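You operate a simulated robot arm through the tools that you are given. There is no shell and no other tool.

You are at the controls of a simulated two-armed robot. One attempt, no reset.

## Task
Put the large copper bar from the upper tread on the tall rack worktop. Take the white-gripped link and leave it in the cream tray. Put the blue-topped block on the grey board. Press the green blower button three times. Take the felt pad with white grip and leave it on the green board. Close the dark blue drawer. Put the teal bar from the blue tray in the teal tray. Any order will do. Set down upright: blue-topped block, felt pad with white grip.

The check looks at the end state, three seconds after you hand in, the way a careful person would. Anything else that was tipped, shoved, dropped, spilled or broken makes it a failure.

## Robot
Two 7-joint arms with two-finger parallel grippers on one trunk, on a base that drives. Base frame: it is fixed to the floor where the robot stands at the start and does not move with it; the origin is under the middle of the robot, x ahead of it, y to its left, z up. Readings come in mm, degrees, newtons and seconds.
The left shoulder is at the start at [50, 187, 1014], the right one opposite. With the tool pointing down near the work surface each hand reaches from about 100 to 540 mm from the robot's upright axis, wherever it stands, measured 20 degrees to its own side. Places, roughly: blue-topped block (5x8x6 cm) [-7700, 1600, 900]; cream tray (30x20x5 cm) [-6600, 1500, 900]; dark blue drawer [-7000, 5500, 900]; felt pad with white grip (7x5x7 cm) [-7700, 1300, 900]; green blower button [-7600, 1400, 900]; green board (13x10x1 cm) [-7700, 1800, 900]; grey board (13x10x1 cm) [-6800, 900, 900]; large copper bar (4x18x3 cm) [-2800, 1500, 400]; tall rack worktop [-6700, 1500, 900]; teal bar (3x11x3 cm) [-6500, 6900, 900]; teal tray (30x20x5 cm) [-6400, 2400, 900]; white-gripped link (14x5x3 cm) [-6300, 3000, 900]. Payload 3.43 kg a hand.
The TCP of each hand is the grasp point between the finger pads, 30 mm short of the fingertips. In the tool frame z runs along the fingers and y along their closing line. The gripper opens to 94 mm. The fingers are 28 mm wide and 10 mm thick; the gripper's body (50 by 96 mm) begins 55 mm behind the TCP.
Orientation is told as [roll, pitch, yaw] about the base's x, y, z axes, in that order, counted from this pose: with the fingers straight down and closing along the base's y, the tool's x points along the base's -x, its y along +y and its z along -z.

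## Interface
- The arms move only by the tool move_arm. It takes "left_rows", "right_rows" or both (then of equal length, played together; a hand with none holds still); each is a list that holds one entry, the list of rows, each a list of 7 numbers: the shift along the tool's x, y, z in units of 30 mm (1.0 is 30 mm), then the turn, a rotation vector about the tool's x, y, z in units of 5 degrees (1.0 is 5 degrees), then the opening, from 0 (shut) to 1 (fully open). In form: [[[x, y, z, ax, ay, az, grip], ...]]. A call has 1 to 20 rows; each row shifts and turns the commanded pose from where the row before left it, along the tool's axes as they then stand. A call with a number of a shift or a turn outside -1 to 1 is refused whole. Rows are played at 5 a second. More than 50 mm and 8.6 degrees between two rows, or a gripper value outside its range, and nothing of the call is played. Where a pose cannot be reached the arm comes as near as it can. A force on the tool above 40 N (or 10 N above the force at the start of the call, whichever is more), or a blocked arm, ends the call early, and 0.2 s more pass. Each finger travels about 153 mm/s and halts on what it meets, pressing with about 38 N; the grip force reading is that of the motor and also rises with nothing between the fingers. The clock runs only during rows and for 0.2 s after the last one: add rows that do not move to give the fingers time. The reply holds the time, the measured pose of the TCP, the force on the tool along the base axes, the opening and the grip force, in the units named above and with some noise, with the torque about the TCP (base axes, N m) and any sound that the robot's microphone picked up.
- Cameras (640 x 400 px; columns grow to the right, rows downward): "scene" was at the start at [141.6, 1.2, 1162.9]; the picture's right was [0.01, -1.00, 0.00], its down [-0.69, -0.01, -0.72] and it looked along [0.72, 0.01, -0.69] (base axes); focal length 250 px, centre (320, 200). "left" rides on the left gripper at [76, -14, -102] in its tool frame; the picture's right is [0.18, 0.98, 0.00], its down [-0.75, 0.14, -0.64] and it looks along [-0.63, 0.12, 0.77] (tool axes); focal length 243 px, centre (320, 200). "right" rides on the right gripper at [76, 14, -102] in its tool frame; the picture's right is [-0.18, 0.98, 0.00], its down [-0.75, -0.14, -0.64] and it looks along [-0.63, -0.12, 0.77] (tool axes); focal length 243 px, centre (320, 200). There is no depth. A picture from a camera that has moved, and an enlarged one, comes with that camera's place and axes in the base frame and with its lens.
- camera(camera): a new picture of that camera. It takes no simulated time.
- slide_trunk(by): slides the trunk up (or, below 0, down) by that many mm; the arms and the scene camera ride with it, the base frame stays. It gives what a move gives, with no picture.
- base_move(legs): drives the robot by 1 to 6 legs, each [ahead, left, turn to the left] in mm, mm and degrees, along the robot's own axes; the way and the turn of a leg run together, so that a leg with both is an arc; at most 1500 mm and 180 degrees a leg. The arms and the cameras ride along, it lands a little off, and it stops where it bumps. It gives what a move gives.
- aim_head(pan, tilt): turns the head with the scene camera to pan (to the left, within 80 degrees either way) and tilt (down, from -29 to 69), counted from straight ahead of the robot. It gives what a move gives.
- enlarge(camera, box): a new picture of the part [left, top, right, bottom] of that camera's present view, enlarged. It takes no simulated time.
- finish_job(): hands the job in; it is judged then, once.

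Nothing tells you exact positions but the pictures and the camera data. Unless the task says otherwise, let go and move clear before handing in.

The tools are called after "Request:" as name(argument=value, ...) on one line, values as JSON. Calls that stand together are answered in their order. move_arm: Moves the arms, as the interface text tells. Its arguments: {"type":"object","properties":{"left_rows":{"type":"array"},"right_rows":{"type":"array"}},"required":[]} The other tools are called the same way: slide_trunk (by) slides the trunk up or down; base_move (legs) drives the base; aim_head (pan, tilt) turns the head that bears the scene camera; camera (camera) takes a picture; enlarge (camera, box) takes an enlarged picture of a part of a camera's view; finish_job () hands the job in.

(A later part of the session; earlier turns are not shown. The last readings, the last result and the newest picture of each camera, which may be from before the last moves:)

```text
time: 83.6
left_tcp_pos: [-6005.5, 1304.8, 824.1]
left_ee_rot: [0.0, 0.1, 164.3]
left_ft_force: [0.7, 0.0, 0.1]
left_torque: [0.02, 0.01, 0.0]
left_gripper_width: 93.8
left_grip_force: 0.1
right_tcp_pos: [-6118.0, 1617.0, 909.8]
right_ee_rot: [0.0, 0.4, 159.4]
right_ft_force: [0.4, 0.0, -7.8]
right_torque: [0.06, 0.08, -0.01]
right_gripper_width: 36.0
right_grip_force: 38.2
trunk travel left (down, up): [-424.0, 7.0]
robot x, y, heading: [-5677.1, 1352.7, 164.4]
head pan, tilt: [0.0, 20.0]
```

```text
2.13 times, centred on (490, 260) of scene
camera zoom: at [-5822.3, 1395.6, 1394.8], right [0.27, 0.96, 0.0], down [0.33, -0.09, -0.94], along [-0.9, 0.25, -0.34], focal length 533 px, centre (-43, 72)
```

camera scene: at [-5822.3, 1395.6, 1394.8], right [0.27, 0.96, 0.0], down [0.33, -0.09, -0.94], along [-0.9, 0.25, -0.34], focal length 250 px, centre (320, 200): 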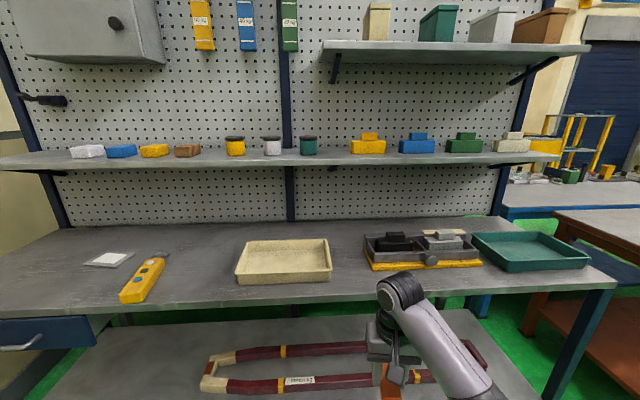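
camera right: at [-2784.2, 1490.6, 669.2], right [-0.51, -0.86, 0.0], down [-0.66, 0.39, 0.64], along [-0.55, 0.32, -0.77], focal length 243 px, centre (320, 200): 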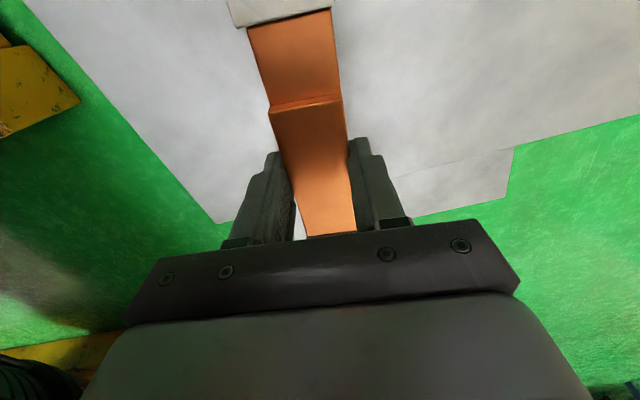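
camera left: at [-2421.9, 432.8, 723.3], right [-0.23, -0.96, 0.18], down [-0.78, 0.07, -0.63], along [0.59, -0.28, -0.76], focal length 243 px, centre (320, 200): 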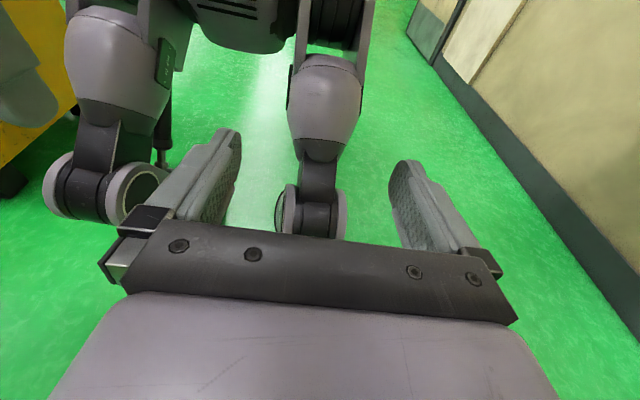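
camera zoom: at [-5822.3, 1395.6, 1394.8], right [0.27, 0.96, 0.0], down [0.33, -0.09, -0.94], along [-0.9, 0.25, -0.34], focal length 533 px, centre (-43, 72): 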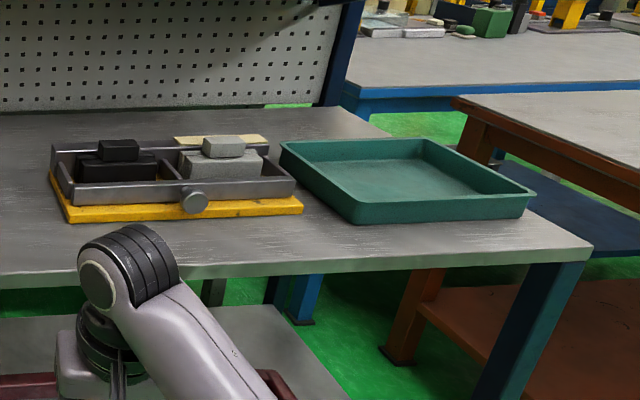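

The worktop is at about z 868 and the rack squares to heading ~168°. I raise both hands, then turn 3.5° left and move so the free spot between pendant and cream tray is ~480 mm ahead of me on my right-hand side.

Request:
move_arm(left_rows=[[[0, 0, -1, 0, 0, 0, 1], [0, 0, -1, 0, 0, 0, 1], [0, 0, -1, 0, 0, 0, 1], [0, 0, -1, 0, 0, 0, 1], [0, 0, -1, 0, 0, 0, 1], [0, 0, 0, 0, 0, 0, 1]]], right_rows=[[[0, 0, -0.8, 0, 0, 0, 0], [0, 0, -0.8, 0, 0, 0, 0], [0, 0, -0.8, 0, 0, 0, 0], [0, 0, -0.8, 0, 0, 0, 0], [0, 0, -0.8, 0, 0, 0, 0], [0, 0, 0, 0, 0, 0, 0]]])

Request:
base_move(legs=[[0, 480, 3.6], [250, 0, 0]])

Request:
aim_head(pan=-10, tilt=40)

Request:
camera(camera="scene")

```text
time: 85.0
left_tcp_pos: [-6007.8, 1304.6, 975.6]
left_ee_rot: [0.1, -0.1, 164.3]
left_ft_force: [-0.1, 0.7, -0.5]
left_torque: [0.02, -0.04, -0.02]
left_gripper_width: 93.9
left_grip_force: 0.1
right_tcp_pos: [-6117.1, 1618.0, 1029.9]
right_ee_rot: [0.0, 0.3, 159.5]
right_ft_force: [-0.1, 0.2, -7.7]
right_torque: [0.0, 0.07, 0.0]
right_gripper_width: 36.0
right_grip_force: 38.2
trunk travel left (down, up): [-424.0, 7.0]
robot x, y, heading: [-5677.8, 1354.5, 164.2]
head pan, tilt: [0.0, 20.0]
```

```text
time: 91.2
left_tcp_pos: [-6360.5, 868.4, 975.1]
left_ee_rot: [-0.1, 0.1, 167.9]
left_ft_force: [-0.3, 0.1, -0.3]
left_torque: [0.0, 0.02, -0.01]
left_gripper_width: 93.8
left_grip_force: 0.0
right_tcp_pos: [-6492.3, 1172.1, 1029.7]
right_ee_rot: [0.0, 0.4, 163.0]
right_ft_force: [-0.2, 0.1, -8.0]
right_torque: [0.02, 0.05, 0.0]
right_gripper_width: 35.7
right_grip_force: 38.3
trunk travel left (down, up): [-424.0, 7.0]
robot x, y, heading: [-6031.5, 943.4, 167.9]
head pan, tilt: [0.0, 20.0]
```

```text
time: 92.0
left_tcp_pos: [-6359.4, 867.2, 975.2]
left_ee_rot: [0.0, -0.1, 168.0]
left_ft_force: [-0.9, -0.1, -0.4]
left_torque: [-0.02, 0.0, -0.02]
left_gripper_width: 94.0
left_grip_force: 0.0
right_tcp_pos: [-6491.5, 1173.5, 1029.5]
right_ee_rot: [0.0, 0.4, 163.0]
right_ft_force: [-0.1, -0.3, -7.5]
right_torque: [0.05, 0.07, 0.0]
right_gripper_width: 35.7
right_grip_force: 37.9
trunk travel left (down, up): [-424.0, 7.0]
robot x, y, heading: [-6032.8, 935.0, 168.3]
head pan, tilt: [-10.0, 40.0]
```

```text
taken
camera scene: at [-6170.0, 982.6, 1363.5], right [0.37, 0.93, 0.0], down [0.6, -0.24, -0.77], along [-0.71, 0.29, -0.64], focal length 250 px, centre (320, 200)
```

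scene: 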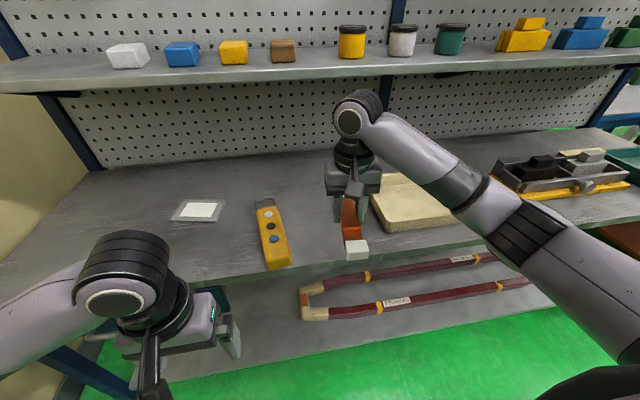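

Request:
enlarge(camera="scene", box=[150, 160, 470, 360])

Request:
camera(camera="right")

```text
2.00 times, centred on (310, 260) of scene
camera zoom: at [-6170.0, 982.6, 1363.5], right [0.37, 0.93, 0.0], down [0.6, -0.24, -0.77], along [-0.71, 0.29, -0.64], focal length 500 px, centre (340, 80)
```

zoom: 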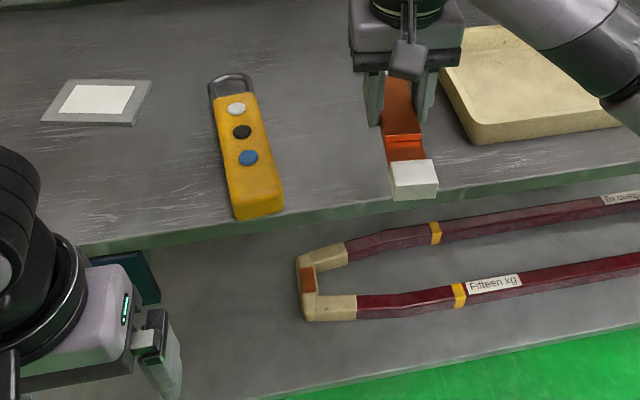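

```text
taken
camera right: at [-6424.3, 1138.2, 1133.7], right [-0.46, -0.89, 0.0], down [-0.68, 0.36, 0.64], along [-0.56, 0.3, -0.77], focal length 243 px, centre (320, 200)
```

right: 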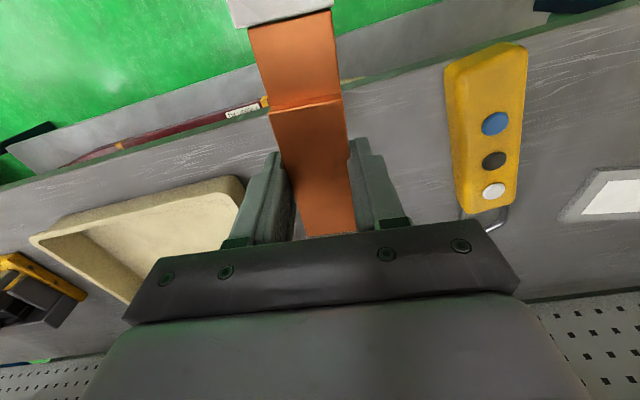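

The gap between pendant and tray is about 260 mm wide, centred near [-6610, 1200]. I drive forward 130 mm to bring it within reach.

Request:
base_move(legs=[[128, 0, 0]])

Request:
camera(camera="right")

```text
time: 93.3
left_tcp_pos: [-6485.4, 894.2, 974.8]
left_ee_rot: [0.0, 0.1, 168.0]
left_ft_force: [0.1, -0.5, 0.3]
left_torque: [-0.02, -0.02, 0.02]
left_gripper_width: 94.1
left_grip_force: 0.0
right_tcp_pos: [-6615.8, 1198.6, 1029.6]
right_ee_rot: [0.0, 0.3, 163.1]
right_ft_force: [-0.6, 0.1, -7.1]
right_torque: [0.0, 0.0, 0.02]
right_gripper_width: 35.9
right_grip_force: 38.1
trunk travel left (down, up): [-424.0, 7.0]
robot x, y, heading: [-6160.1, 965.0, 167.9]
head pan, tilt: [-10.0, 40.0]
```

```text
taken
camera right: at [-6549.0, 1164.3, 1133.3], right [-0.46, -0.89, 0.0], down [-0.68, 0.36, 0.64], along [-0.56, 0.29, -0.77], focal length 243 px, centre (320, 200)
```

right: 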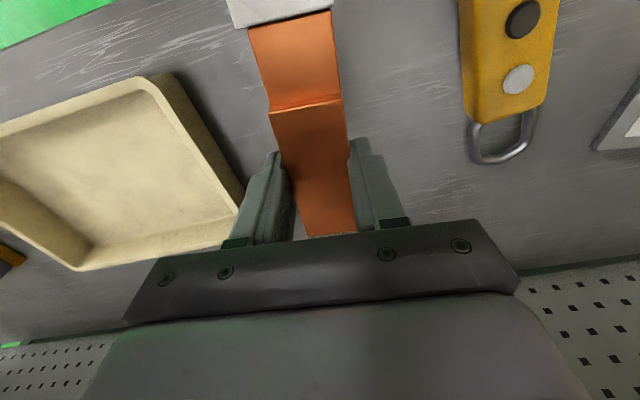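

The bar hangs right over the chosen spot. I align it with the rack, lower it to just above the worktop, and check.

Request:
move_arm(right_rows=[[[0, 0, 0.8, 0, 0, -0.6, 0], [0, 0, 0.9, 0, 0, -0.6, 0], [0, 0, 0.9, 0, 0, 0, 0], [0, 0, 0.9, 0, 0, 0, 0], [0, 0, 0.4, 0, 0, 0, 0], [0, 0, 0, 0, 0, 0, 0]]])

Request:
camera(camera="right")

Request:
enlarge(camera="scene", box=[150, 160, 470, 360])

```text
time: 94.7
left_tcp_pos: [-6484.9, 895.4, 975.1]
left_ee_rot: [0.0, -0.1, 168.0]
left_ft_force: [-0.3, 0.3, 0.2]
left_torque: [-0.02, 0.0, 0.01]
left_gripper_width: 93.9
left_grip_force: 0.1
right_tcp_pos: [-6614.7, 1200.2, 913.3]
right_ee_rot: [0.1, 0.4, 169.1]
right_ft_force: [-0.2, -0.8, -7.3]
right_torque: [0.01, 0.08, -0.01]
right_gripper_width: 35.9
right_grip_force: 37.6
trunk travel left (down, up): [-424.0, 7.0]
robot x, y, heading: [-6159.3, 962.7, 168.1]
head pan, tilt: [-10.0, 40.0]
```

```text
taken
camera right: at [-6544.4, 1171.7, 1016.9], right [-0.37, -0.93, 0.0], down [-0.72, 0.28, 0.64], along [-0.59, 0.23, -0.77], focal length 243 px, centre (320, 200)
```

right: 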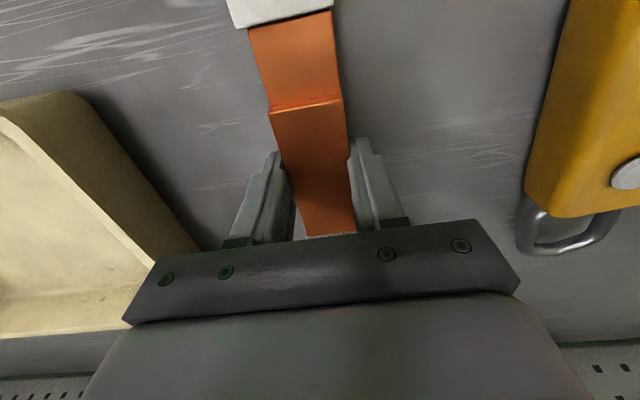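

```text
2.00 times, centred on (310, 260) of scene
camera zoom: at [-6293.9, 1008.8, 1363.4], right [0.37, 0.93, 0.0], down [0.6, -0.24, -0.77], along [-0.71, 0.29, -0.64], focal length 500 px, centre (340, 80)
```

zoom: 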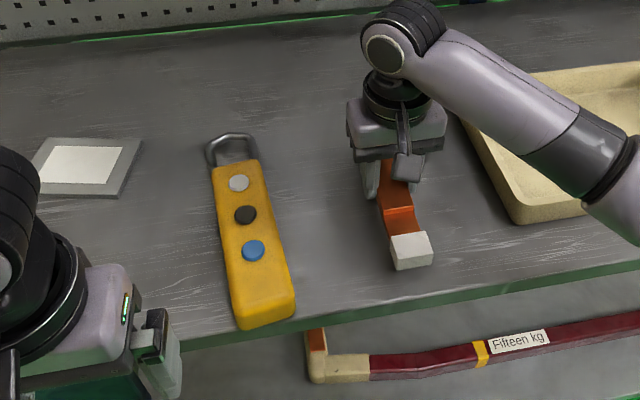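

Request:
move_arm(right_rows=[[[0, 0, 0.1, 0, 0, 0, 0], [0, 0, 0.1, 0, 0, 0, 0], [0, 0, 0.1, 0, 0, 0, 0], [0, 0, 0.05, 0, 0, 0, 0], [0, 0, 0, 0, 0, 0, 0]]])

```text
time: 95.9
left_tcp_pos: [-6484.0, 892.6, 975.1]
left_ee_rot: [0.0, 0.0, 168.0]
left_ft_force: [-0.1, 0.6, 0.3]
left_torque: [0.0, -0.02, 0.0]
left_gripper_width: 93.9
left_grip_force: 0.1
right_tcp_pos: [-6615.7, 1199.8, 901.7]
right_ee_rot: [0.0, 0.4, 169.1]
right_ft_force: [-0.2, 0.0, -7.6]
right_torque: [0.03, 0.05, 0.02]
right_gripper_width: 35.8
right_grip_force: 37.9
trunk travel left (down, up): [-424.0, 7.0]
robot x, y, heading: [-6161.5, 969.4, 167.9]
head pan, tilt: [-10.0, 40.0]
```

The bar still hangs free a few mm above the worktop. I continue down in 1–2 mm steps until it bears.

Request:
move_arm(right_rows=[[[0, 0, 0.07, 0, 0, 0, 0], [0, 0, 0.05, 0, 0, 0, 0], [0, 0, 0.05, 0, 0, 0, 0], [0, 0, 0, 0, 0, 0, 0]]])

```text
time: 96.9
left_tcp_pos: [-6484.1, 893.1, 975.2]
left_ee_rot: [0.0, 0.0, 168.0]
left_ft_force: [0.0, -0.5, -0.7]
left_torque: [-0.01, -0.02, 0.02]
left_gripper_width: 93.7
left_grip_force: 0.0
right_tcp_pos: [-6614.7, 1199.3, 896.7]
right_ee_rot: [-0.1, 0.3, 169.1]
right_ft_force: [0.6, -0.5, -6.0]
right_torque: [0.01, 0.08, 0.0]
right_gripper_width: 35.7
right_grip_force: 37.8
trunk travel left (down, up): [-424.0, 7.0]
robot x, y, heading: [-6156.9, 964.5, 168.0]
head pan, tilt: [-10.0, 40.0]
```

Request:
move_arm(right_rows=[[[0, 0, 0.05, 0, 0, 0, 0], [0, 0, 0.05, 0, 0, 0, 0], [0, 0, 0, 0, 0, 0, 0]]])

```text
time: 97.7
left_tcp_pos: [-6484.5, 893.7, 974.7]
left_ee_rot: [-0.1, 0.0, 168.1]
left_ft_force: [-0.1, 0.0, -0.4]
left_torque: [0.01, 0.02, 0.04]
left_gripper_width: 94.0
left_grip_force: 0.1
right_tcp_pos: [-6613.9, 1198.6, 894.3]
right_ee_rot: [0.1, 0.4, 169.1]
right_ft_force: [0.5, 0.3, -7.4]
right_torque: [0.02, 0.07, -0.01]
right_gripper_width: 35.8
right_grip_force: 38.5
trunk travel left (down, up): [-424.0, 7.0]
robot x, y, heading: [-6158.2, 967.5, 168.0]
head pan, tilt: [-10.0, 40.0]
```

Request:
move_arm(right_rows=[[[0, 0, 0.07, 0, 0, 0, 0], [0, 0, 0.07, 0, 0, 0, 0], [0, 0, 0.07, 0, 0, 0, 0], [0, 0, 0, 0, 0, 0, 0]]])

Request:
enlarge(camera="scene", box=[260, 180, 420, 300])

```text
time: 98.7
left_tcp_pos: [-6483.5, 894.8, 975.3]
left_ee_rot: [0.0, 0.0, 168.0]
left_ft_force: [-0.3, -0.4, 0.1]
left_torque: [0.01, 0.03, 0.03]
left_gripper_width: 94.0
left_grip_force: 0.0
right_tcp_pos: [-6615.6, 1199.0, 889.4]
right_ee_rot: [0.1, 0.1, 169.1]
right_ft_force: [0.4, 1.9, 9.5]
right_torque: [-0.08, -1.09, 0.24]
right_gripper_width: 35.9
right_grip_force: 38.4
trunk travel left (down, up): [-424.0, 7.0]
robot x, y, heading: [-6159.8, 960.8, 167.9]
head pan, tilt: [-10.0, 40.0]
```

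```text
3.33 times, centred on (340, 240) of scene
camera zoom: at [-6292.7, 1008.4, 1363.8], right [0.37, 0.93, 0.0], down [0.6, -0.24, -0.77], along [-0.71, 0.29, -0.64], focal length 833 px, centre (253, 67)
```

zoom: 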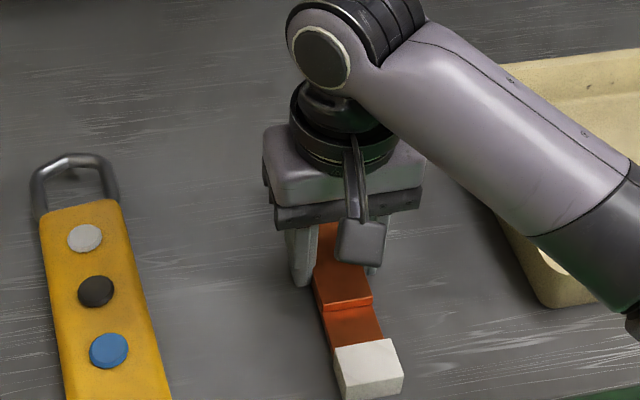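

The bar is bearing on the worktop (force reversed to +9.5 N). I open the fingers and rise straight up.

Request:
move_arm(right_rows=[[[0, 0, 0, 0, 0, 0, 0.7], [0, 0, 0, 0, 0, 0, 0.9], [0, 0, 0, 0, 0, 0, 0.9], [0, 0, -0.3, 0, 0, 0, 0.9], [0, 0, -0.8, 0, 0, 0, 0.9], [0, 0, -1, 0, 0, 0, 0.9], [0, 0, -1, 0, 0, 0, 1], [0, 0, -1, 0, 0, 0, 1]]])

Request:
camera(camera="right")

Request:
camera(camera="scene")

```text
time: 100.5
left_tcp_pos: [-6483.9, 893.1, 975.2]
left_ee_rot: [0.0, 0.0, 168.0]
left_ft_force: [0.7, -0.1, 0.0]
left_torque: [0.0, 0.02, 0.0]
left_gripper_width: 94.3
left_grip_force: 0.1
right_tcp_pos: [-6615.2, 1196.8, 1011.2]
right_ee_rot: [0.1, 0.4, 169.1]
right_ft_force: [-0.1, 0.4, -0.5]
right_torque: [0.03, 0.0, -0.01]
right_gripper_width: 94.0
right_grip_force: 0.0
trunk travel left (down, up): [-424.0, 7.0]
robot x, y, heading: [-6158.5, 958.7, 167.9]
head pan, tilt: [-10.0, 40.0]
```

```text
taken
camera right: at [-6544.6, 1170.6, 1114.9], right [-0.37, -0.93, 0.0], down [-0.72, 0.28, 0.64], along [-0.59, 0.23, -0.77], focal length 243 px, centre (320, 200)
```

right: 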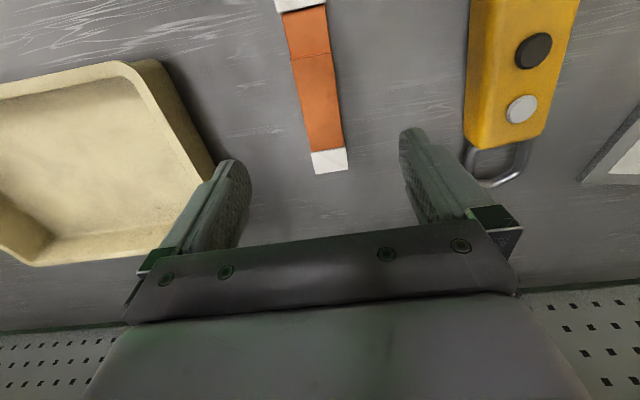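

```text
taken
camera scene: at [-6293.1, 1008.3, 1363.5], right [0.37, 0.93, 0.0], down [0.6, -0.24, -0.77], along [-0.71, 0.29, -0.64], focal length 250 px, centre (320, 200)
```

scene: 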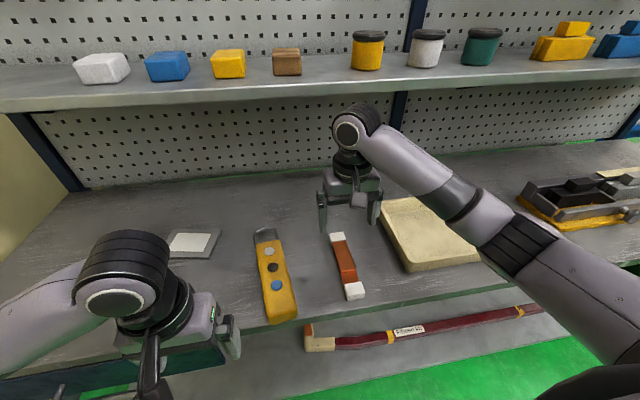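

The copper bar rests flat on the worktop between the pendant and the cream tray. Next I look to the right for the table with the white-gripped link.

Request:
aim_head(pan=-65, tilt=20)

Request:
camera(camera="scene")

```text
time: 101.7
left_tcp_pos: [-6483.9, 893.8, 975.7]
left_ee_rot: [0.0, 0.0, 168.0]
left_ft_force: [0.3, -0.5, -0.4]
left_torque: [-0.03, -0.02, 0.0]
left_gripper_width: 93.8
left_grip_force: 0.1
right_tcp_pos: [-6615.7, 1199.1, 1011.0]
right_ee_rot: [0.0, 0.3, 169.0]
right_ft_force: [0.0, 0.6, -0.8]
right_torque: [-0.01, -0.01, 0.0]
right_gripper_width: 93.8
right_grip_force: 0.2
trunk travel left (down, up): [-424.0, 7.0]
robot x, y, heading: [-6156.4, 963.2, 168.0]
head pan, tilt: [-65.0, 20.0]
```

```text
taken
camera scene: at [-6235.5, 1067.4, 1394.9], right [0.97, 0.23, 0.0], down [0.08, -0.33, -0.94], along [-0.21, 0.92, -0.34], focal length 250 px, centre (320, 200)
```

scene: 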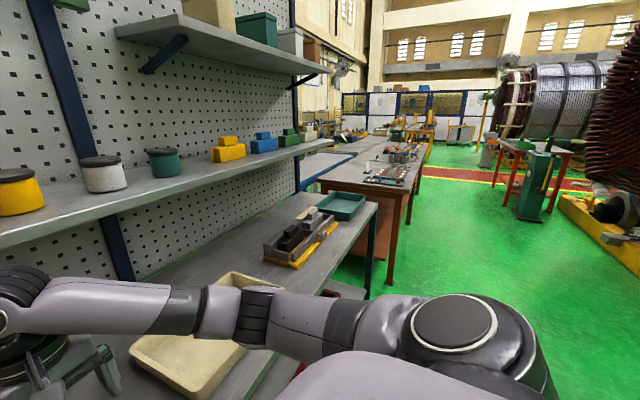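

A brown table stands to the right of the rack, with more stations beyond. I back off from the rack and strafe right toward that table.

Request:
base_move(legs=[[-400, 0, 0], [0, -1400, 0]])

Request:
aim_head(pan=-20, tilt=25)

Request:
camera(camera="scene")

```text
time: 116.3
left_tcp_pos: [-5798.2, 2192.1, 975.8]
left_ee_rot: [0.0, 0.1, 167.8]
left_ft_force: [-0.2, -0.2, -0.4]
left_torque: [-0.01, 0.02, -0.01]
left_gripper_width: 94.0
left_grip_force: 0.1
right_tcp_pos: [-5928.1, 2496.0, 1010.1]
right_ee_rot: [0.0, 0.3, 169.0]
right_ft_force: [0.5, 0.9, 0.1]
right_torque: [0.02, 0.01, 0.03]
right_gripper_width: 94.1
right_grip_force: 0.0
trunk travel left (down, up): [-424.0, 7.0]
robot x, y, heading: [-5473.2, 2260.0, 167.8]
head pan, tilt: [-65.0, 20.0]
```

```text
time: 117.5
left_tcp_pos: [-5797.6, 2192.1, 976.4]
left_ee_rot: [0.0, 0.0, 167.7]
left_ft_force: [-0.4, 0.5, -0.6]
left_torque: [-0.02, -0.01, 0.0]
left_gripper_width: 94.0
left_grip_force: 0.0
right_tcp_pos: [-5928.9, 2496.0, 1009.7]
right_ee_rot: [0.0, 0.4, 169.0]
right_ft_force: [-1.0, -0.1, -0.6]
right_torque: [0.0, -0.01, 0.03]
right_gripper_width: 93.9
right_grip_force: 0.2
trunk travel left (down, up): [-424.0, 7.0]
robot x, y, heading: [-5474.3, 2256.7, 167.9]
head pan, tilt: [-20.0, 25.0]
```

```text
taken
camera scene: at [-5606.0, 2322.5, 1386.9], right [0.53, 0.85, 0.0], down [0.36, -0.22, -0.91], along [-0.77, 0.48, -0.42], focal length 250 px, centre (320, 200)
```

scene: 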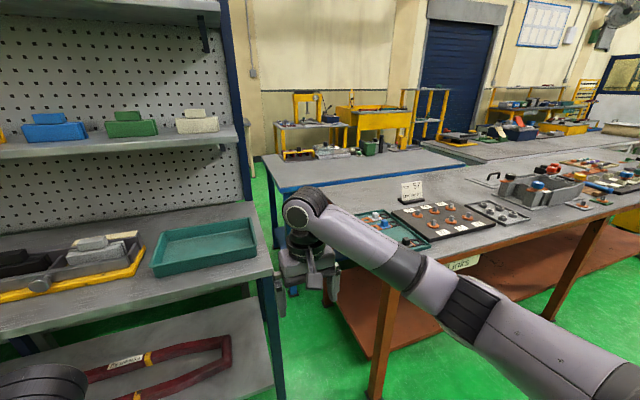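

Request:
enlarge(camera="scene", box=[330, 150, 490, 250])

Request:
enlarge(camera="scene", box=[460, 130, 640, 240])

Request:
enlarge(camera="scene", box=[250, 80, 450, 200])

```text
4.00 times, centred on (410, 200) of scene
camera zoom: at [-5606.0, 2322.5, 1386.9], right [0.53, 0.85, 0.0], down [0.36, -0.22, -0.91], along [-0.77, 0.48, -0.42], focal length 999 px, centre (-40, 200)
```

zoom: 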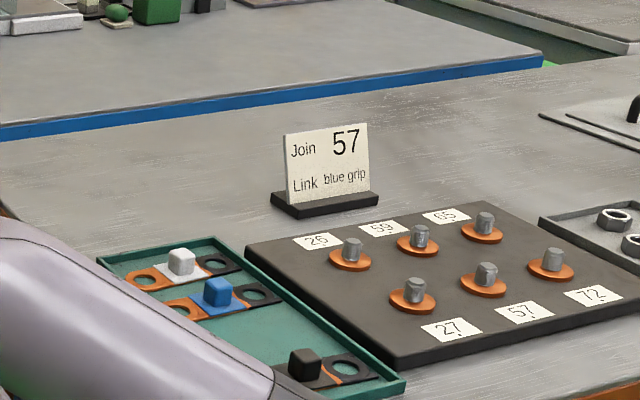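

```text
3.56 times, centred on (550, 185) of scene
camera zoom: at [-5606.0, 2322.5, 1386.9], right [0.53, 0.85, 0.0], down [0.36, -0.22, -0.91], along [-0.77, 0.48, -0.42], focal length 888 px, centre (-498, 253)
```

zoom: 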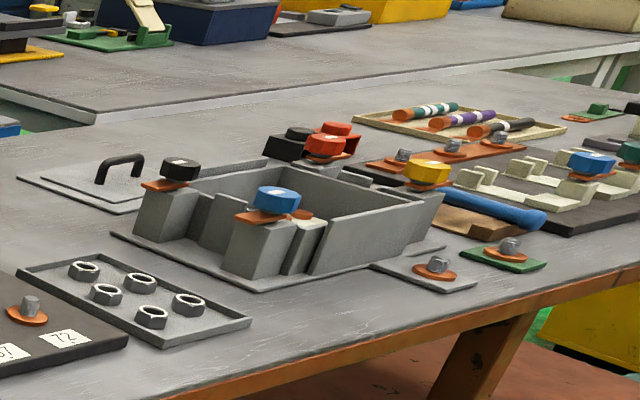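

```text
3.20 times, centred on (350, 140) of scene
camera zoom: at [-5606.0, 2322.5, 1386.9], right [0.53, 0.85, 0.0], down [0.36, -0.22, -0.91], along [-0.77, 0.48, -0.42], focal length 800 px, centre (224, 392)
```

zoom: 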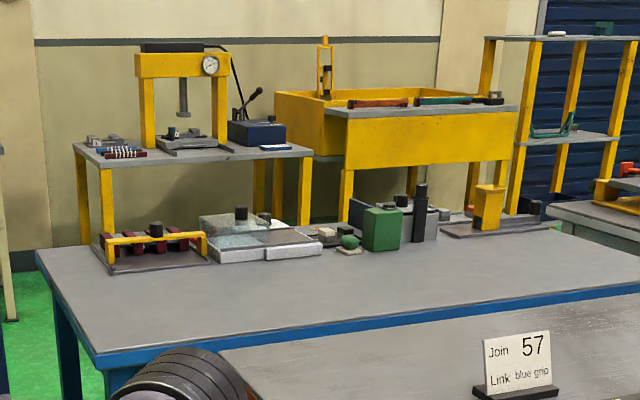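

The white-gripped link is in a small teal tray on the brown table near [-6258, 3001], about 340 mm in from its front edge and 110 mm from its left edge. Reach depends on how close I can stand, so I tilt the left hand back to look at my own legs in this raised posture.

Request:
move_arm(left_rows=[[[0, 0, 0, 0, 1, 0, 1], [0, 0, 0, 0, 1, 0, 1], [0, 0, 0, 0, 1, 0, 1], [0, 0, 0, 0, 1, 0, 1], [0, 0, 0, 0, 1, 0, 1], [0, 0, 0, 0, 1, 0, 1], [0, 0, 0, 0, 1, 0, 1], [0, 0, 0, 0, 1, 0, 1], [0, 0, 0, 0, 1, 0, 1], [0, 0, 0, 0, 1, 0, 1], [0, 0, 0, 0, 1, 0, 1], [0, 0, 0, 0, 1, 0, 1], [0, 0, 0, 0, 1, 0, 1]]])

Request:
camera(camera="left")

```text
time: 120.3
left_tcp_pos: [-5796.7, 2191.1, 975.0]
left_ee_rot: [-0.2, 65.1, 167.7]
left_ft_force: [-0.3, 0.2, 0.1]
left_torque: [-0.01, 0.03, 0.02]
left_gripper_width: 93.8
left_grip_force: 0.0
right_tcp_pos: [-5928.7, 2497.1, 1010.7]
right_ee_rot: [0.1, 0.3, 169.0]
right_ft_force: [-0.9, 1.0, 0.2]
right_torque: [0.01, 0.01, 0.0]
right_gripper_width: 94.3
right_grip_force: 0.0
trunk travel left (down, up): [-424.0, 7.0]
robot x, y, heading: [-5474.7, 2260.6, 167.6]
head pan, tilt: [-20.0, 25.0]
```

```text
taken
camera left: at [-5854.6, 2218.0, 1087.5], right [-0.13, -0.98, 0.17], down [-0.91, 0.05, -0.41], along [0.4, -0.21, -0.9], focal length 243 px, centre (320, 200)
```

left: 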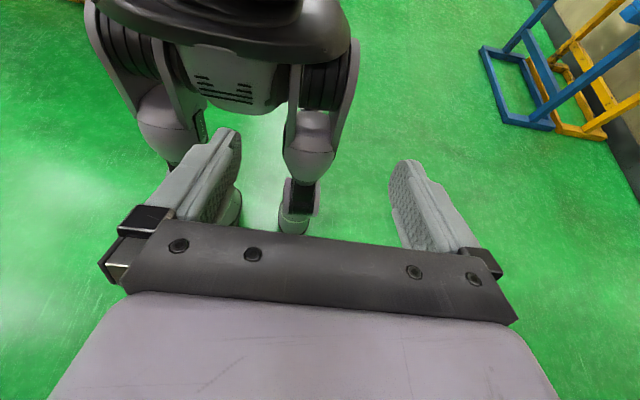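

With the trunk raised my legs are straight and slim, so I can stand closer to edges than before. I restore the left hand (raising it a bit), then move to stand in front of the gap between rack and brown table.

Request:
move_arm(left_rows=[[[0, 0, 0, 0, -1, 0, 1], [0, 0, 0, 0, -1, 0, 1], [0, 0, 0, 0, -1, 0, 1], [0, 0, 0, 0, -1, 0, 1], [0, 0, 0, 0, -1, 0, 1], [0, 0, 0, 0, -1, 0, 1], [0, 0, 0, 0, -1, 0, 1], [0, 0, 0, 0, -1, 0, 1], [0, 0, 0, 0, -1, 0, 1], [0, 0, 0, 0, -1, 0, 1], [0, 0, 0, 0, -1, 0, 1], [0, 0, 0, 0, -1, 0, 1], [0, 0, 0, 0, -1, 0, 1], [0, 0, -1, 0, 0, 0, 1], [0, 0, -1, 0, 0, 0, 1], [0, 0, -1, 0, 0, 0, 1]]])

Request:
base_move(legs=[[0, -223, 0], [250, 0, 0]])

Request:
aim_head(pan=-25, tilt=40)

Request:
camera(camera="scene")

Request:
camera(camera="right")

```text
time: 123.7
left_tcp_pos: [-5798.2, 2192.6, 1066.5]
left_ee_rot: [0.0, -0.1, 167.9]
left_ft_force: [0.3, 0.0, 0.5]
left_torque: [-0.01, -0.01, 0.0]
left_gripper_width: 93.9
left_grip_force: 0.1
right_tcp_pos: [-5928.4, 2495.6, 1010.6]
right_ee_rot: [0.0, 0.2, 169.1]
right_ft_force: [0.0, -1.0, -0.2]
right_torque: [0.06, 0.04, -0.01]
right_gripper_width: 93.9
right_grip_force: 0.1
trunk travel left (down, up): [-424.0, 7.0]
robot x, y, heading: [-5469.4, 2259.4, 168.0]
head pan, tilt: [-20.0, 25.0]
```

```text
time: 127.7
left_tcp_pos: [-5995.4, 2461.4, 1065.4]
left_ee_rot: [-0.1, 0.0, 167.9]
left_ft_force: [-0.7, -0.1, 0.5]
left_torque: [-0.01, 0.02, 0.03]
left_gripper_width: 93.9
left_grip_force: 0.0
right_tcp_pos: [-6126.8, 2767.1, 1010.7]
right_ee_rot: [0.0, 0.3, 169.0]
right_ft_force: [-0.6, 0.2, -0.2]
right_torque: [0.0, 0.0, -0.02]
right_gripper_width: 93.9
right_grip_force: 0.1
trunk travel left (down, up): [-424.0, 7.0]
robot x, y, heading: [-5669.2, 2534.8, 168.0]
head pan, tilt: [-20.0, 25.0]
```

```text
time: 128.4
left_tcp_pos: [-5994.1, 2460.9, 1066.5]
left_ee_rot: [0.0, 0.0, 167.9]
left_ft_force: [1.0, 0.0, 0.4]
left_torque: [-0.01, -0.02, 0.02]
left_gripper_width: 94.2
left_grip_force: 0.1
right_tcp_pos: [-6125.9, 2765.5, 1009.8]
right_ee_rot: [-0.1, 0.2, 169.0]
right_ft_force: [0.3, -0.2, 0.3]
right_torque: [0.01, -0.03, 0.02]
right_gripper_width: 94.2
right_grip_force: 0.1
trunk travel left (down, up): [-424.0, 7.0]
robot x, y, heading: [-5667.4, 2532.8, 167.9]
head pan, tilt: [-25.0, 40.0]
```

```text
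taken
camera scene: at [-5793.7, 2595.1, 1363.6], right [0.6, 0.8, 0.0], down [0.51, -0.39, -0.77], along [-0.61, 0.46, -0.64], focal length 250 px, centre (320, 200)
```

scene: 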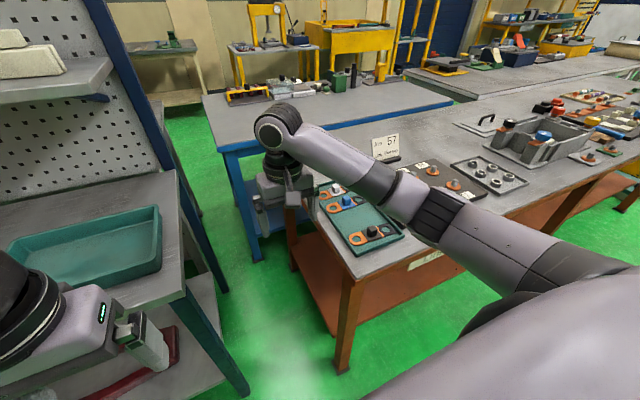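

```text
taken
camera right: at [-6056.1, 2738.4, 1114.7], right [-0.37, -0.93, 0.0], down [-0.72, 0.28, 0.64], along [-0.59, 0.23, -0.77], focal length 243 px, centre (320, 200)
```

right: 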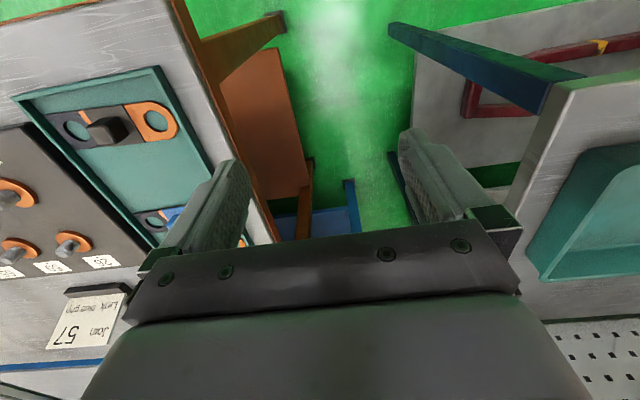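

The gap is ~340 mm wide and the link sits about 276 mm behind the table's front edge. I creep forward 220 mm in two steps.

Request:
base_move(legs=[[120, 0, 0]])

Request:
base_move(legs=[[90, 0, 0]])

Request:
camera(camera="scene")

Request:
camera(camera="right")

```text
time: 129.7
left_tcp_pos: [-6112.5, 2486.5, 1064.5]
left_ee_rot: [-0.1, 0.1, 167.9]
left_ft_force: [0.1, 0.2, -0.4]
left_torque: [0.02, 0.01, 0.02]
left_gripper_width: 94.2
left_grip_force: 0.2
right_tcp_pos: [-6245.0, 2791.8, 1010.3]
right_ee_rot: [0.0, 0.3, 169.0]
right_ft_force: [-1.1, -0.2, -0.1]
right_torque: [0.01, -0.02, -0.02]
right_gripper_width: 94.4
right_grip_force: 0.2
trunk travel left (down, up): [-424.0, 7.0]
robot x, y, heading: [-5784.9, 2558.9, 168.1]
head pan, tilt: [-25.0, 40.0]
```

```text
time: 130.8
left_tcp_pos: [-6198.4, 2504.1, 1064.6]
left_ee_rot: [-0.1, 0.1, 167.9]
left_ft_force: [0.4, -0.1, -0.6]
left_torque: [0.01, 0.01, -0.03]
left_gripper_width: 93.8
left_grip_force: 0.1
right_tcp_pos: [-6331.4, 2809.0, 1010.0]
right_ee_rot: [0.0, 0.3, 169.1]
right_ft_force: [-1.2, -0.5, -0.2]
right_torque: [-0.01, 0.02, -0.01]
right_gripper_width: 94.1
right_grip_force: 0.0
trunk travel left (down, up): [-424.0, 7.0]
robot x, y, heading: [-5877.1, 2576.7, 167.9]
head pan, tilt: [-25.0, 40.0]
```

```text
taken
camera scene: at [-5998.6, 2638.7, 1363.4], right [0.6, 0.8, 0.0], down [0.51, -0.39, -0.77], along [-0.61, 0.46, -0.64], focal length 250 px, centre (320, 200)
```

scene: 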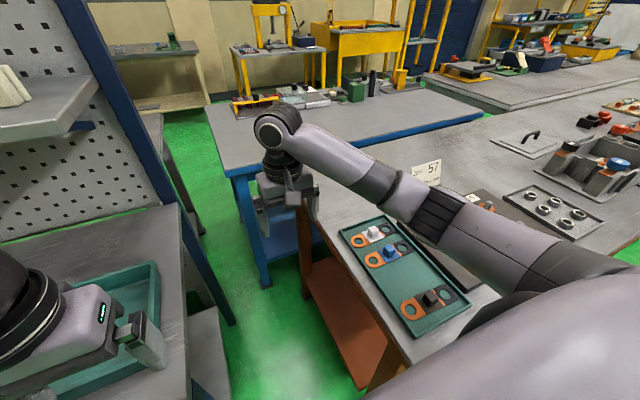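

```text
taken
camera right: at [-6260.8, 2781.8, 1114.3], right [-0.37, -0.93, 0.0], down [-0.72, 0.28, 0.64], along [-0.59, 0.23, -0.77], focal length 243 px, centre (320, 200)
```

right: 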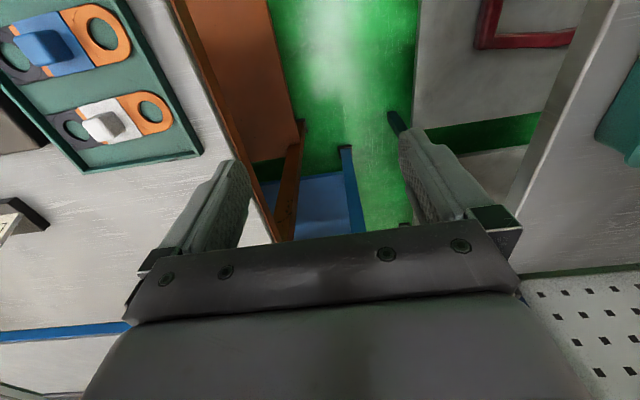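

I'm close enough now without being blocked. I zoom in on the white-gripped link for its exact place and shape.

Request:
enlarge(camera="right", box=[0, 60, 240, 210])

Request:
enlarge(camera="scene", box=[320, 200, 480, 340])

```text
2.67 times, centred on (120, 135) of right
camera zoom: at [-6260.8, 2781.8, 1114.3], right [-0.37, -0.93, 0.0], down [-0.72, 0.28, 0.64], along [-0.59, 0.23, -0.77], focal length 647 px, centre (853, 373)
```

zoom: 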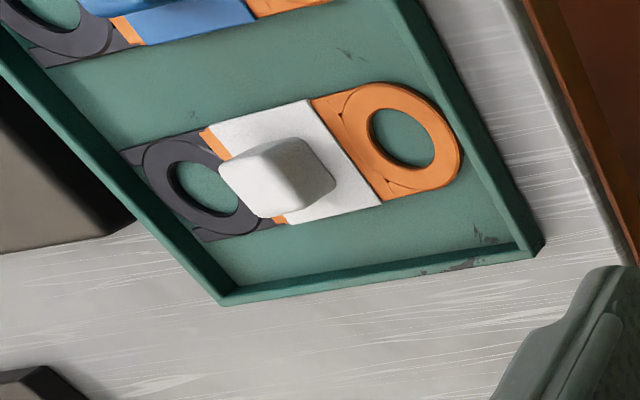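

```text
2.86 times, centred on (400, 270) of scene
camera zoom: at [-5998.6, 2638.7, 1363.4], right [0.6, 0.8, 0.0], down [0.51, -0.39, -0.77], along [-0.61, 0.46, -0.64], focal length 714 px, centre (91, 0)
```

zoom: 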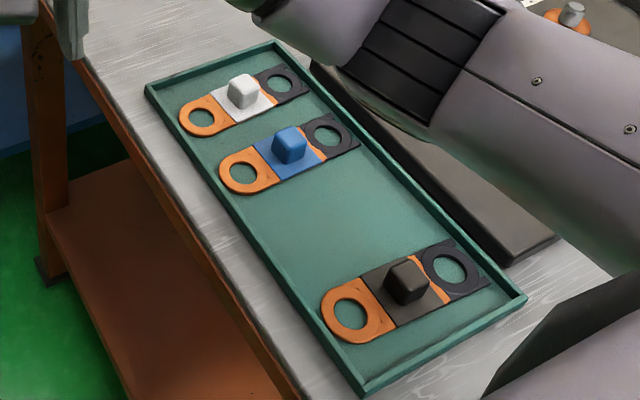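

The link lies across the back of the tray with its white grip block in the middle near [-6268, 3005]. I bring the open right hand over it, staying high, and refine with the hand camera.

Request:
move_arm(right_rows=[[[0.12, -0.974, 0, 0, 0, 0, 0.8], [0.12, -0.974, 0, 0, 0, 0, 0.8], [0.12, -0.974, 0, 0, 0, 0, 0.8], [0.12, -0.974, 0, 0, 0, 0, 0.8], [0.12, -0.974, 0, 0, 0, 0, 0.8], [0.12, -0.974, 0, 0, 0, 0, 0.8], [0.12, -0.974, 0, 0, 0, 0, 0.8], [0, 0, 0, 0, 0, 0, 0.8]]])

Request:
camera(camera="right")

Request:
camera(camera="scene")

```text
time: 132.6
left_tcp_pos: [-6199.7, 2503.9, 1066.5]
left_ee_rot: [0.0, 0.0, 167.9]
left_ft_force: [0.6, 0.5, -0.5]
left_torque: [0.01, 0.02, -0.01]
left_gripper_width: 93.9
left_grip_force: 0.0
right_tcp_pos: [-6267.3, 3005.7, 1012.3]
right_ee_rot: [0.0, 0.3, 169.2]
right_ft_force: [0.4, -0.2, -0.2]
right_torque: [0.0, 0.02, -0.02]
right_gripper_width: 75.1
right_grip_force: 0.2
trunk travel left (down, up): [-424.0, 7.0]
robot x, y, heading: [-5878.4, 2575.6, 168.0]
head pan, tilt: [-25.0, 40.0]
```

```text
taken
camera right: at [-6196.8, 2977.5, 1115.5], right [-0.37, -0.93, 0.0], down [-0.72, 0.28, 0.64], along [-0.59, 0.23, -0.77], focal length 243 px, centre (320, 200)
```

right: 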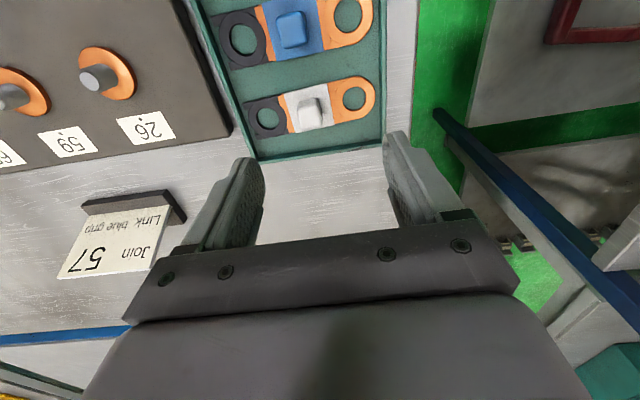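

```text
taken
camera scene: at [-5997.7, 2638.3, 1363.5], right [0.6, 0.8, 0.0], down [0.51, -0.39, -0.77], along [-0.61, 0.46, -0.64], focal length 250 px, centre (320, 200)
```

scene: 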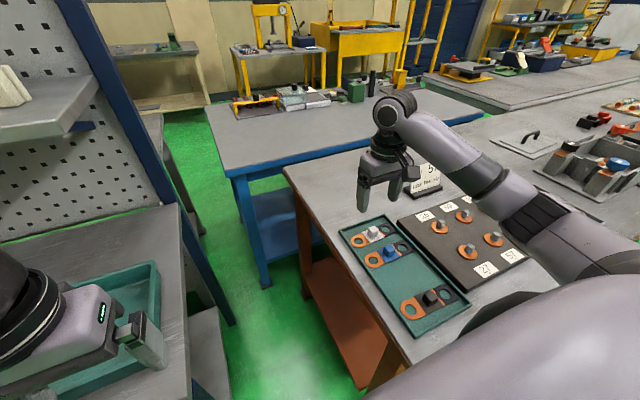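

The grip is about 9 mm further to the side. I correct, descend partway and re-check.

Request:
move_arm(right_rows=[[[0, -0.3, 0, 0, 0, 0, 0.7], [0, 0, 0.8, 0, 0, 0, 0.7], [0, 0, 0.9, 0, 0, 0, 0.7], [0, 0, 0, 0, 0, 0, 0.7]]])

Request:
camera(camera="right")

Request:
enlarge(camera="scene", box=[320, 140, 480, 260])

```text
time: 133.6
left_tcp_pos: [-6199.0, 2505.2, 1065.2]
left_ee_rot: [0.1, 0.0, 167.9]
left_ft_force: [0.1, 0.7, -0.1]
left_torque: [0.03, 0.0, -0.01]
left_gripper_width: 94.1
left_grip_force: 0.0
right_tcp_pos: [-6266.8, 3015.2, 958.4]
right_ee_rot: [0.0, 0.3, 169.1]
right_ft_force: [-0.4, 0.5, -0.4]
right_torque: [0.02, 0.04, -0.03]
right_gripper_width: 65.6
right_grip_force: 0.0
trunk travel left (down, up): [-424.0, 7.0]
robot x, y, heading: [-5875.2, 2575.2, 167.8]
head pan, tilt: [-25.0, 40.0]
```

```text
taken
camera right: at [-6195.1, 2986.3, 1062.8], right [-0.37, -0.93, 0.0], down [-0.72, 0.28, 0.64], along [-0.59, 0.23, -0.77], focal length 243 px, centre (320, 200)
```

right: 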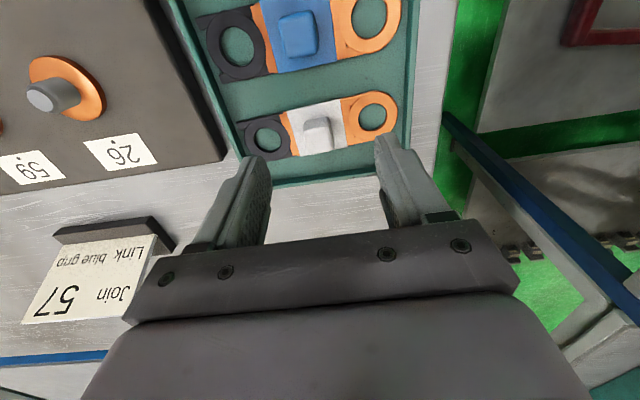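

```text
3.33 times, centred on (400, 200) of scene
camera zoom: at [-5997.6, 2638.4, 1363.5], right [0.6, 0.8, 0.0], down [0.51, -0.39, -0.77], along [-0.61, 0.46, -0.64], focal length 833 px, centre (53, 200)
```

zoom: 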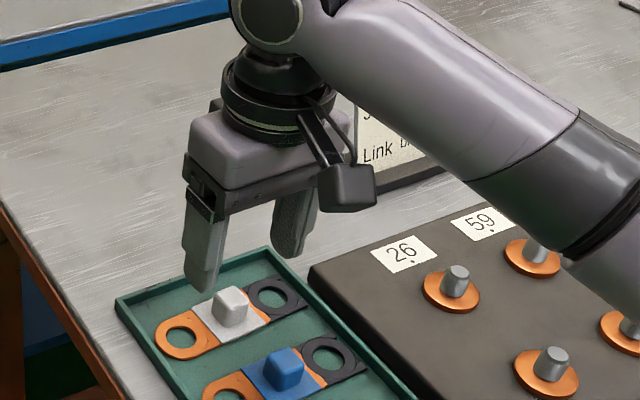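

Request:
move_arm(right_rows=[[[0, 0, 0.6, 0, 0, 0, 0.7], [0, 0, 0.5, 0, 0, 0, 0.7], [0, 0, 0, 0, 0, 0, 0.7]]])

Request:
enlarge(camera="right", box=[200, 60, 440, 210])

Request:
enlarge(camera="scene", box=[320, 160, 480, 280])

```text
time: 134.4
left_tcp_pos: [-6199.0, 2504.0, 1065.9]
left_ee_rot: [0.0, 0.0, 168.0]
left_ft_force: [0.8, 0.6, 0.7]
left_torque: [0.01, 0.03, 0.0]
left_gripper_width: 94.3
left_grip_force: 0.0
right_tcp_pos: [-6265.8, 3014.9, 926.9]
right_ee_rot: [0.0, 0.3, 169.1]
right_ft_force: [0.9, -0.2, 0.2]
right_torque: [-0.01, 0.01, -0.01]
right_gripper_width: 65.7
right_grip_force: 0.1
trunk travel left (down, up): [-424.0, 7.0]
robot x, y, heading: [-5875.0, 2573.6, 168.0]
head pan, tilt: [-25.0, 40.0]
```

```text
2.67 times, centred on (320, 135) of right
camera zoom: at [-6194.7, 2986.8, 1030.7], right [-0.37, -0.93, 0.0], down [-0.72, 0.28, 0.64], along [-0.59, 0.23, -0.77], focal length 647 px, centre (320, 373)
```

zoom: 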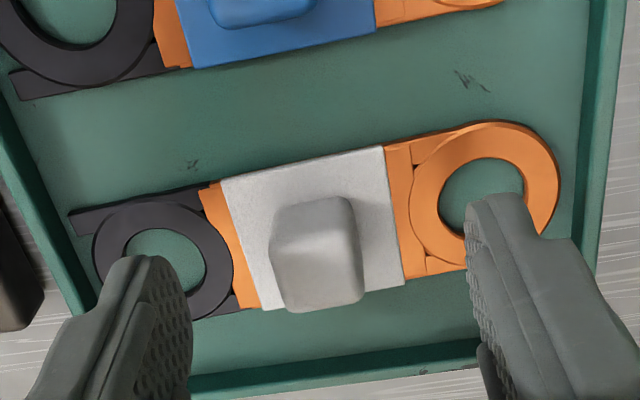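

```text
3.33 times, centred on (400, 220) of scene
camera zoom: at [-5997.6, 2638.4, 1363.5], right [0.6, 0.8, 0.0], down [0.51, -0.39, -0.77], along [-0.61, 0.46, -0.64], focal length 833 px, centre (53, 133)
```

zoom: 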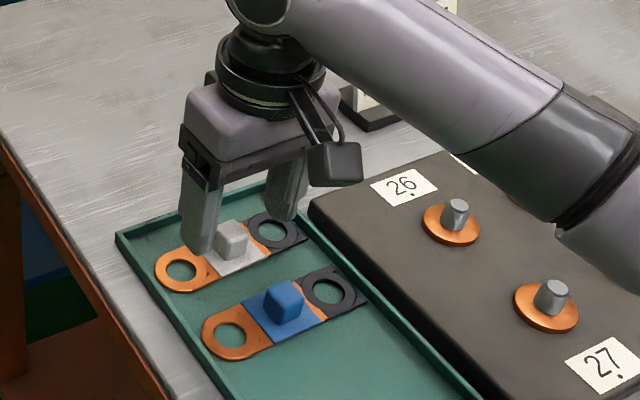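

The fingers straddle the white grip and are aligned with the link. I descend to just above the plate and close.

Request:
move_arm(right_rows=[[[0, 0, 0.4, 0, 0, 0, 0.7], [0, 0, 0.2, 0, 0, 0, 0.7], [0, 0, 0.1, 0, 0, 0, 0.7], [0, 0, 0, 0, 0, 0, 0.7]]])

Request:
enlarge(camera="scene", box=[320, 160, 480, 280])

Request:
enlarge(camera="right", box=[200, 60, 440, 210])

```text
time: 135.4
left_tcp_pos: [-6200.7, 2505.5, 1064.7]
left_ee_rot: [0.1, -0.1, 167.9]
left_ft_force: [-0.6, 0.1, -0.3]
left_torque: [0.02, -0.02, 0.03]
left_gripper_width: 94.1
left_grip_force: 0.1
right_tcp_pos: [-6265.3, 3015.3, 905.4]
right_ee_rot: [0.0, 0.2, 169.1]
right_ft_force: [-1.0, 0.3, 0.3]
right_torque: [0.0, 0.0, 0.0]
right_gripper_width: 65.9
right_grip_force: 0.1
trunk travel left (down, up): [-424.0, 7.0]
robot x, y, heading: [-5873.7, 2571.9, 168.2]
head pan, tilt: [-25.0, 40.0]
```

```text
3.33 times, centred on (400, 220) of scene
camera zoom: at [-5997.6, 2638.4, 1363.5], right [0.6, 0.8, 0.0], down [0.51, -0.39, -0.77], along [-0.61, 0.46, -0.64], focal length 833 px, centre (53, 133)
```

zoom: 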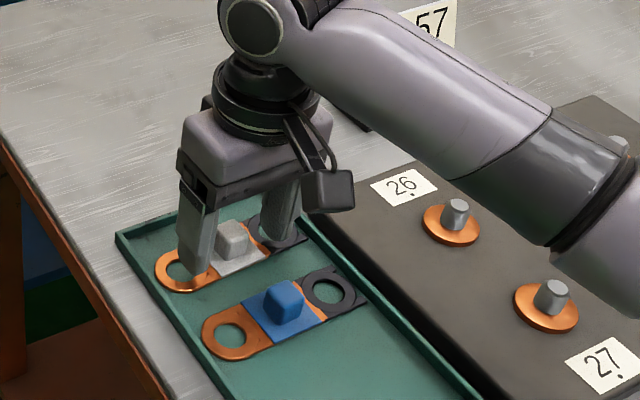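

```text
2.67 times, centred on (320, 135) of right
camera zoom: at [-6194.3, 2986.7, 1009.6], right [-0.37, -0.93, 0.0], down [-0.72, 0.28, 0.64], along [-0.59, 0.23, -0.77], focal length 647 px, centre (320, 373)
```

zoom: 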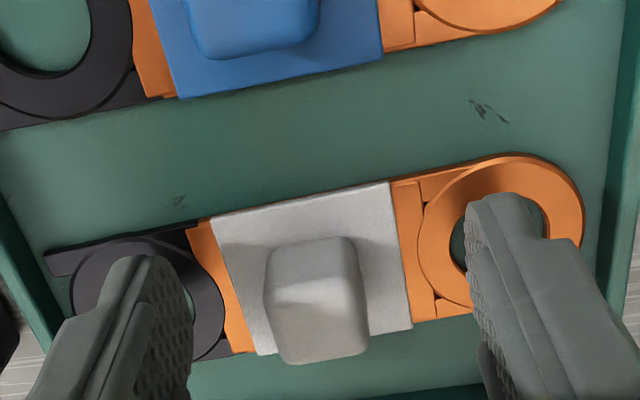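

Request:
move_arm(right_rows=[[[-0.1, 0, 0.1, 0, 0, 0, 0.7], [0, 0, 0.07, 0, 0, 0, 0.7], [0, 0, 0, 0, 0, 0, 0.7]]])

```text
time: 136.2
left_tcp_pos: [-6199.0, 2505.2, 1065.9]
left_ee_rot: [0.0, 0.0, 168.0]
left_ft_force: [-0.3, -0.1, -0.5]
left_torque: [-0.01, -0.01, 0.01]
left_gripper_width: 93.8
left_grip_force: 0.1
right_tcp_pos: [-6268.5, 3016.3, 901.2]
right_ee_rot: [0.0, 0.4, 169.1]
right_ft_force: [-0.2, 0.6, 0.1]
right_torque: [0.02, 0.02, 0.02]
right_gripper_width: 65.8
right_grip_force: 0.0
trunk travel left (down, up): [-424.0, 7.0]
robot x, y, heading: [-5872.9, 2575.7, 168.0]
head pan, tilt: [-25.0, 40.0]
```

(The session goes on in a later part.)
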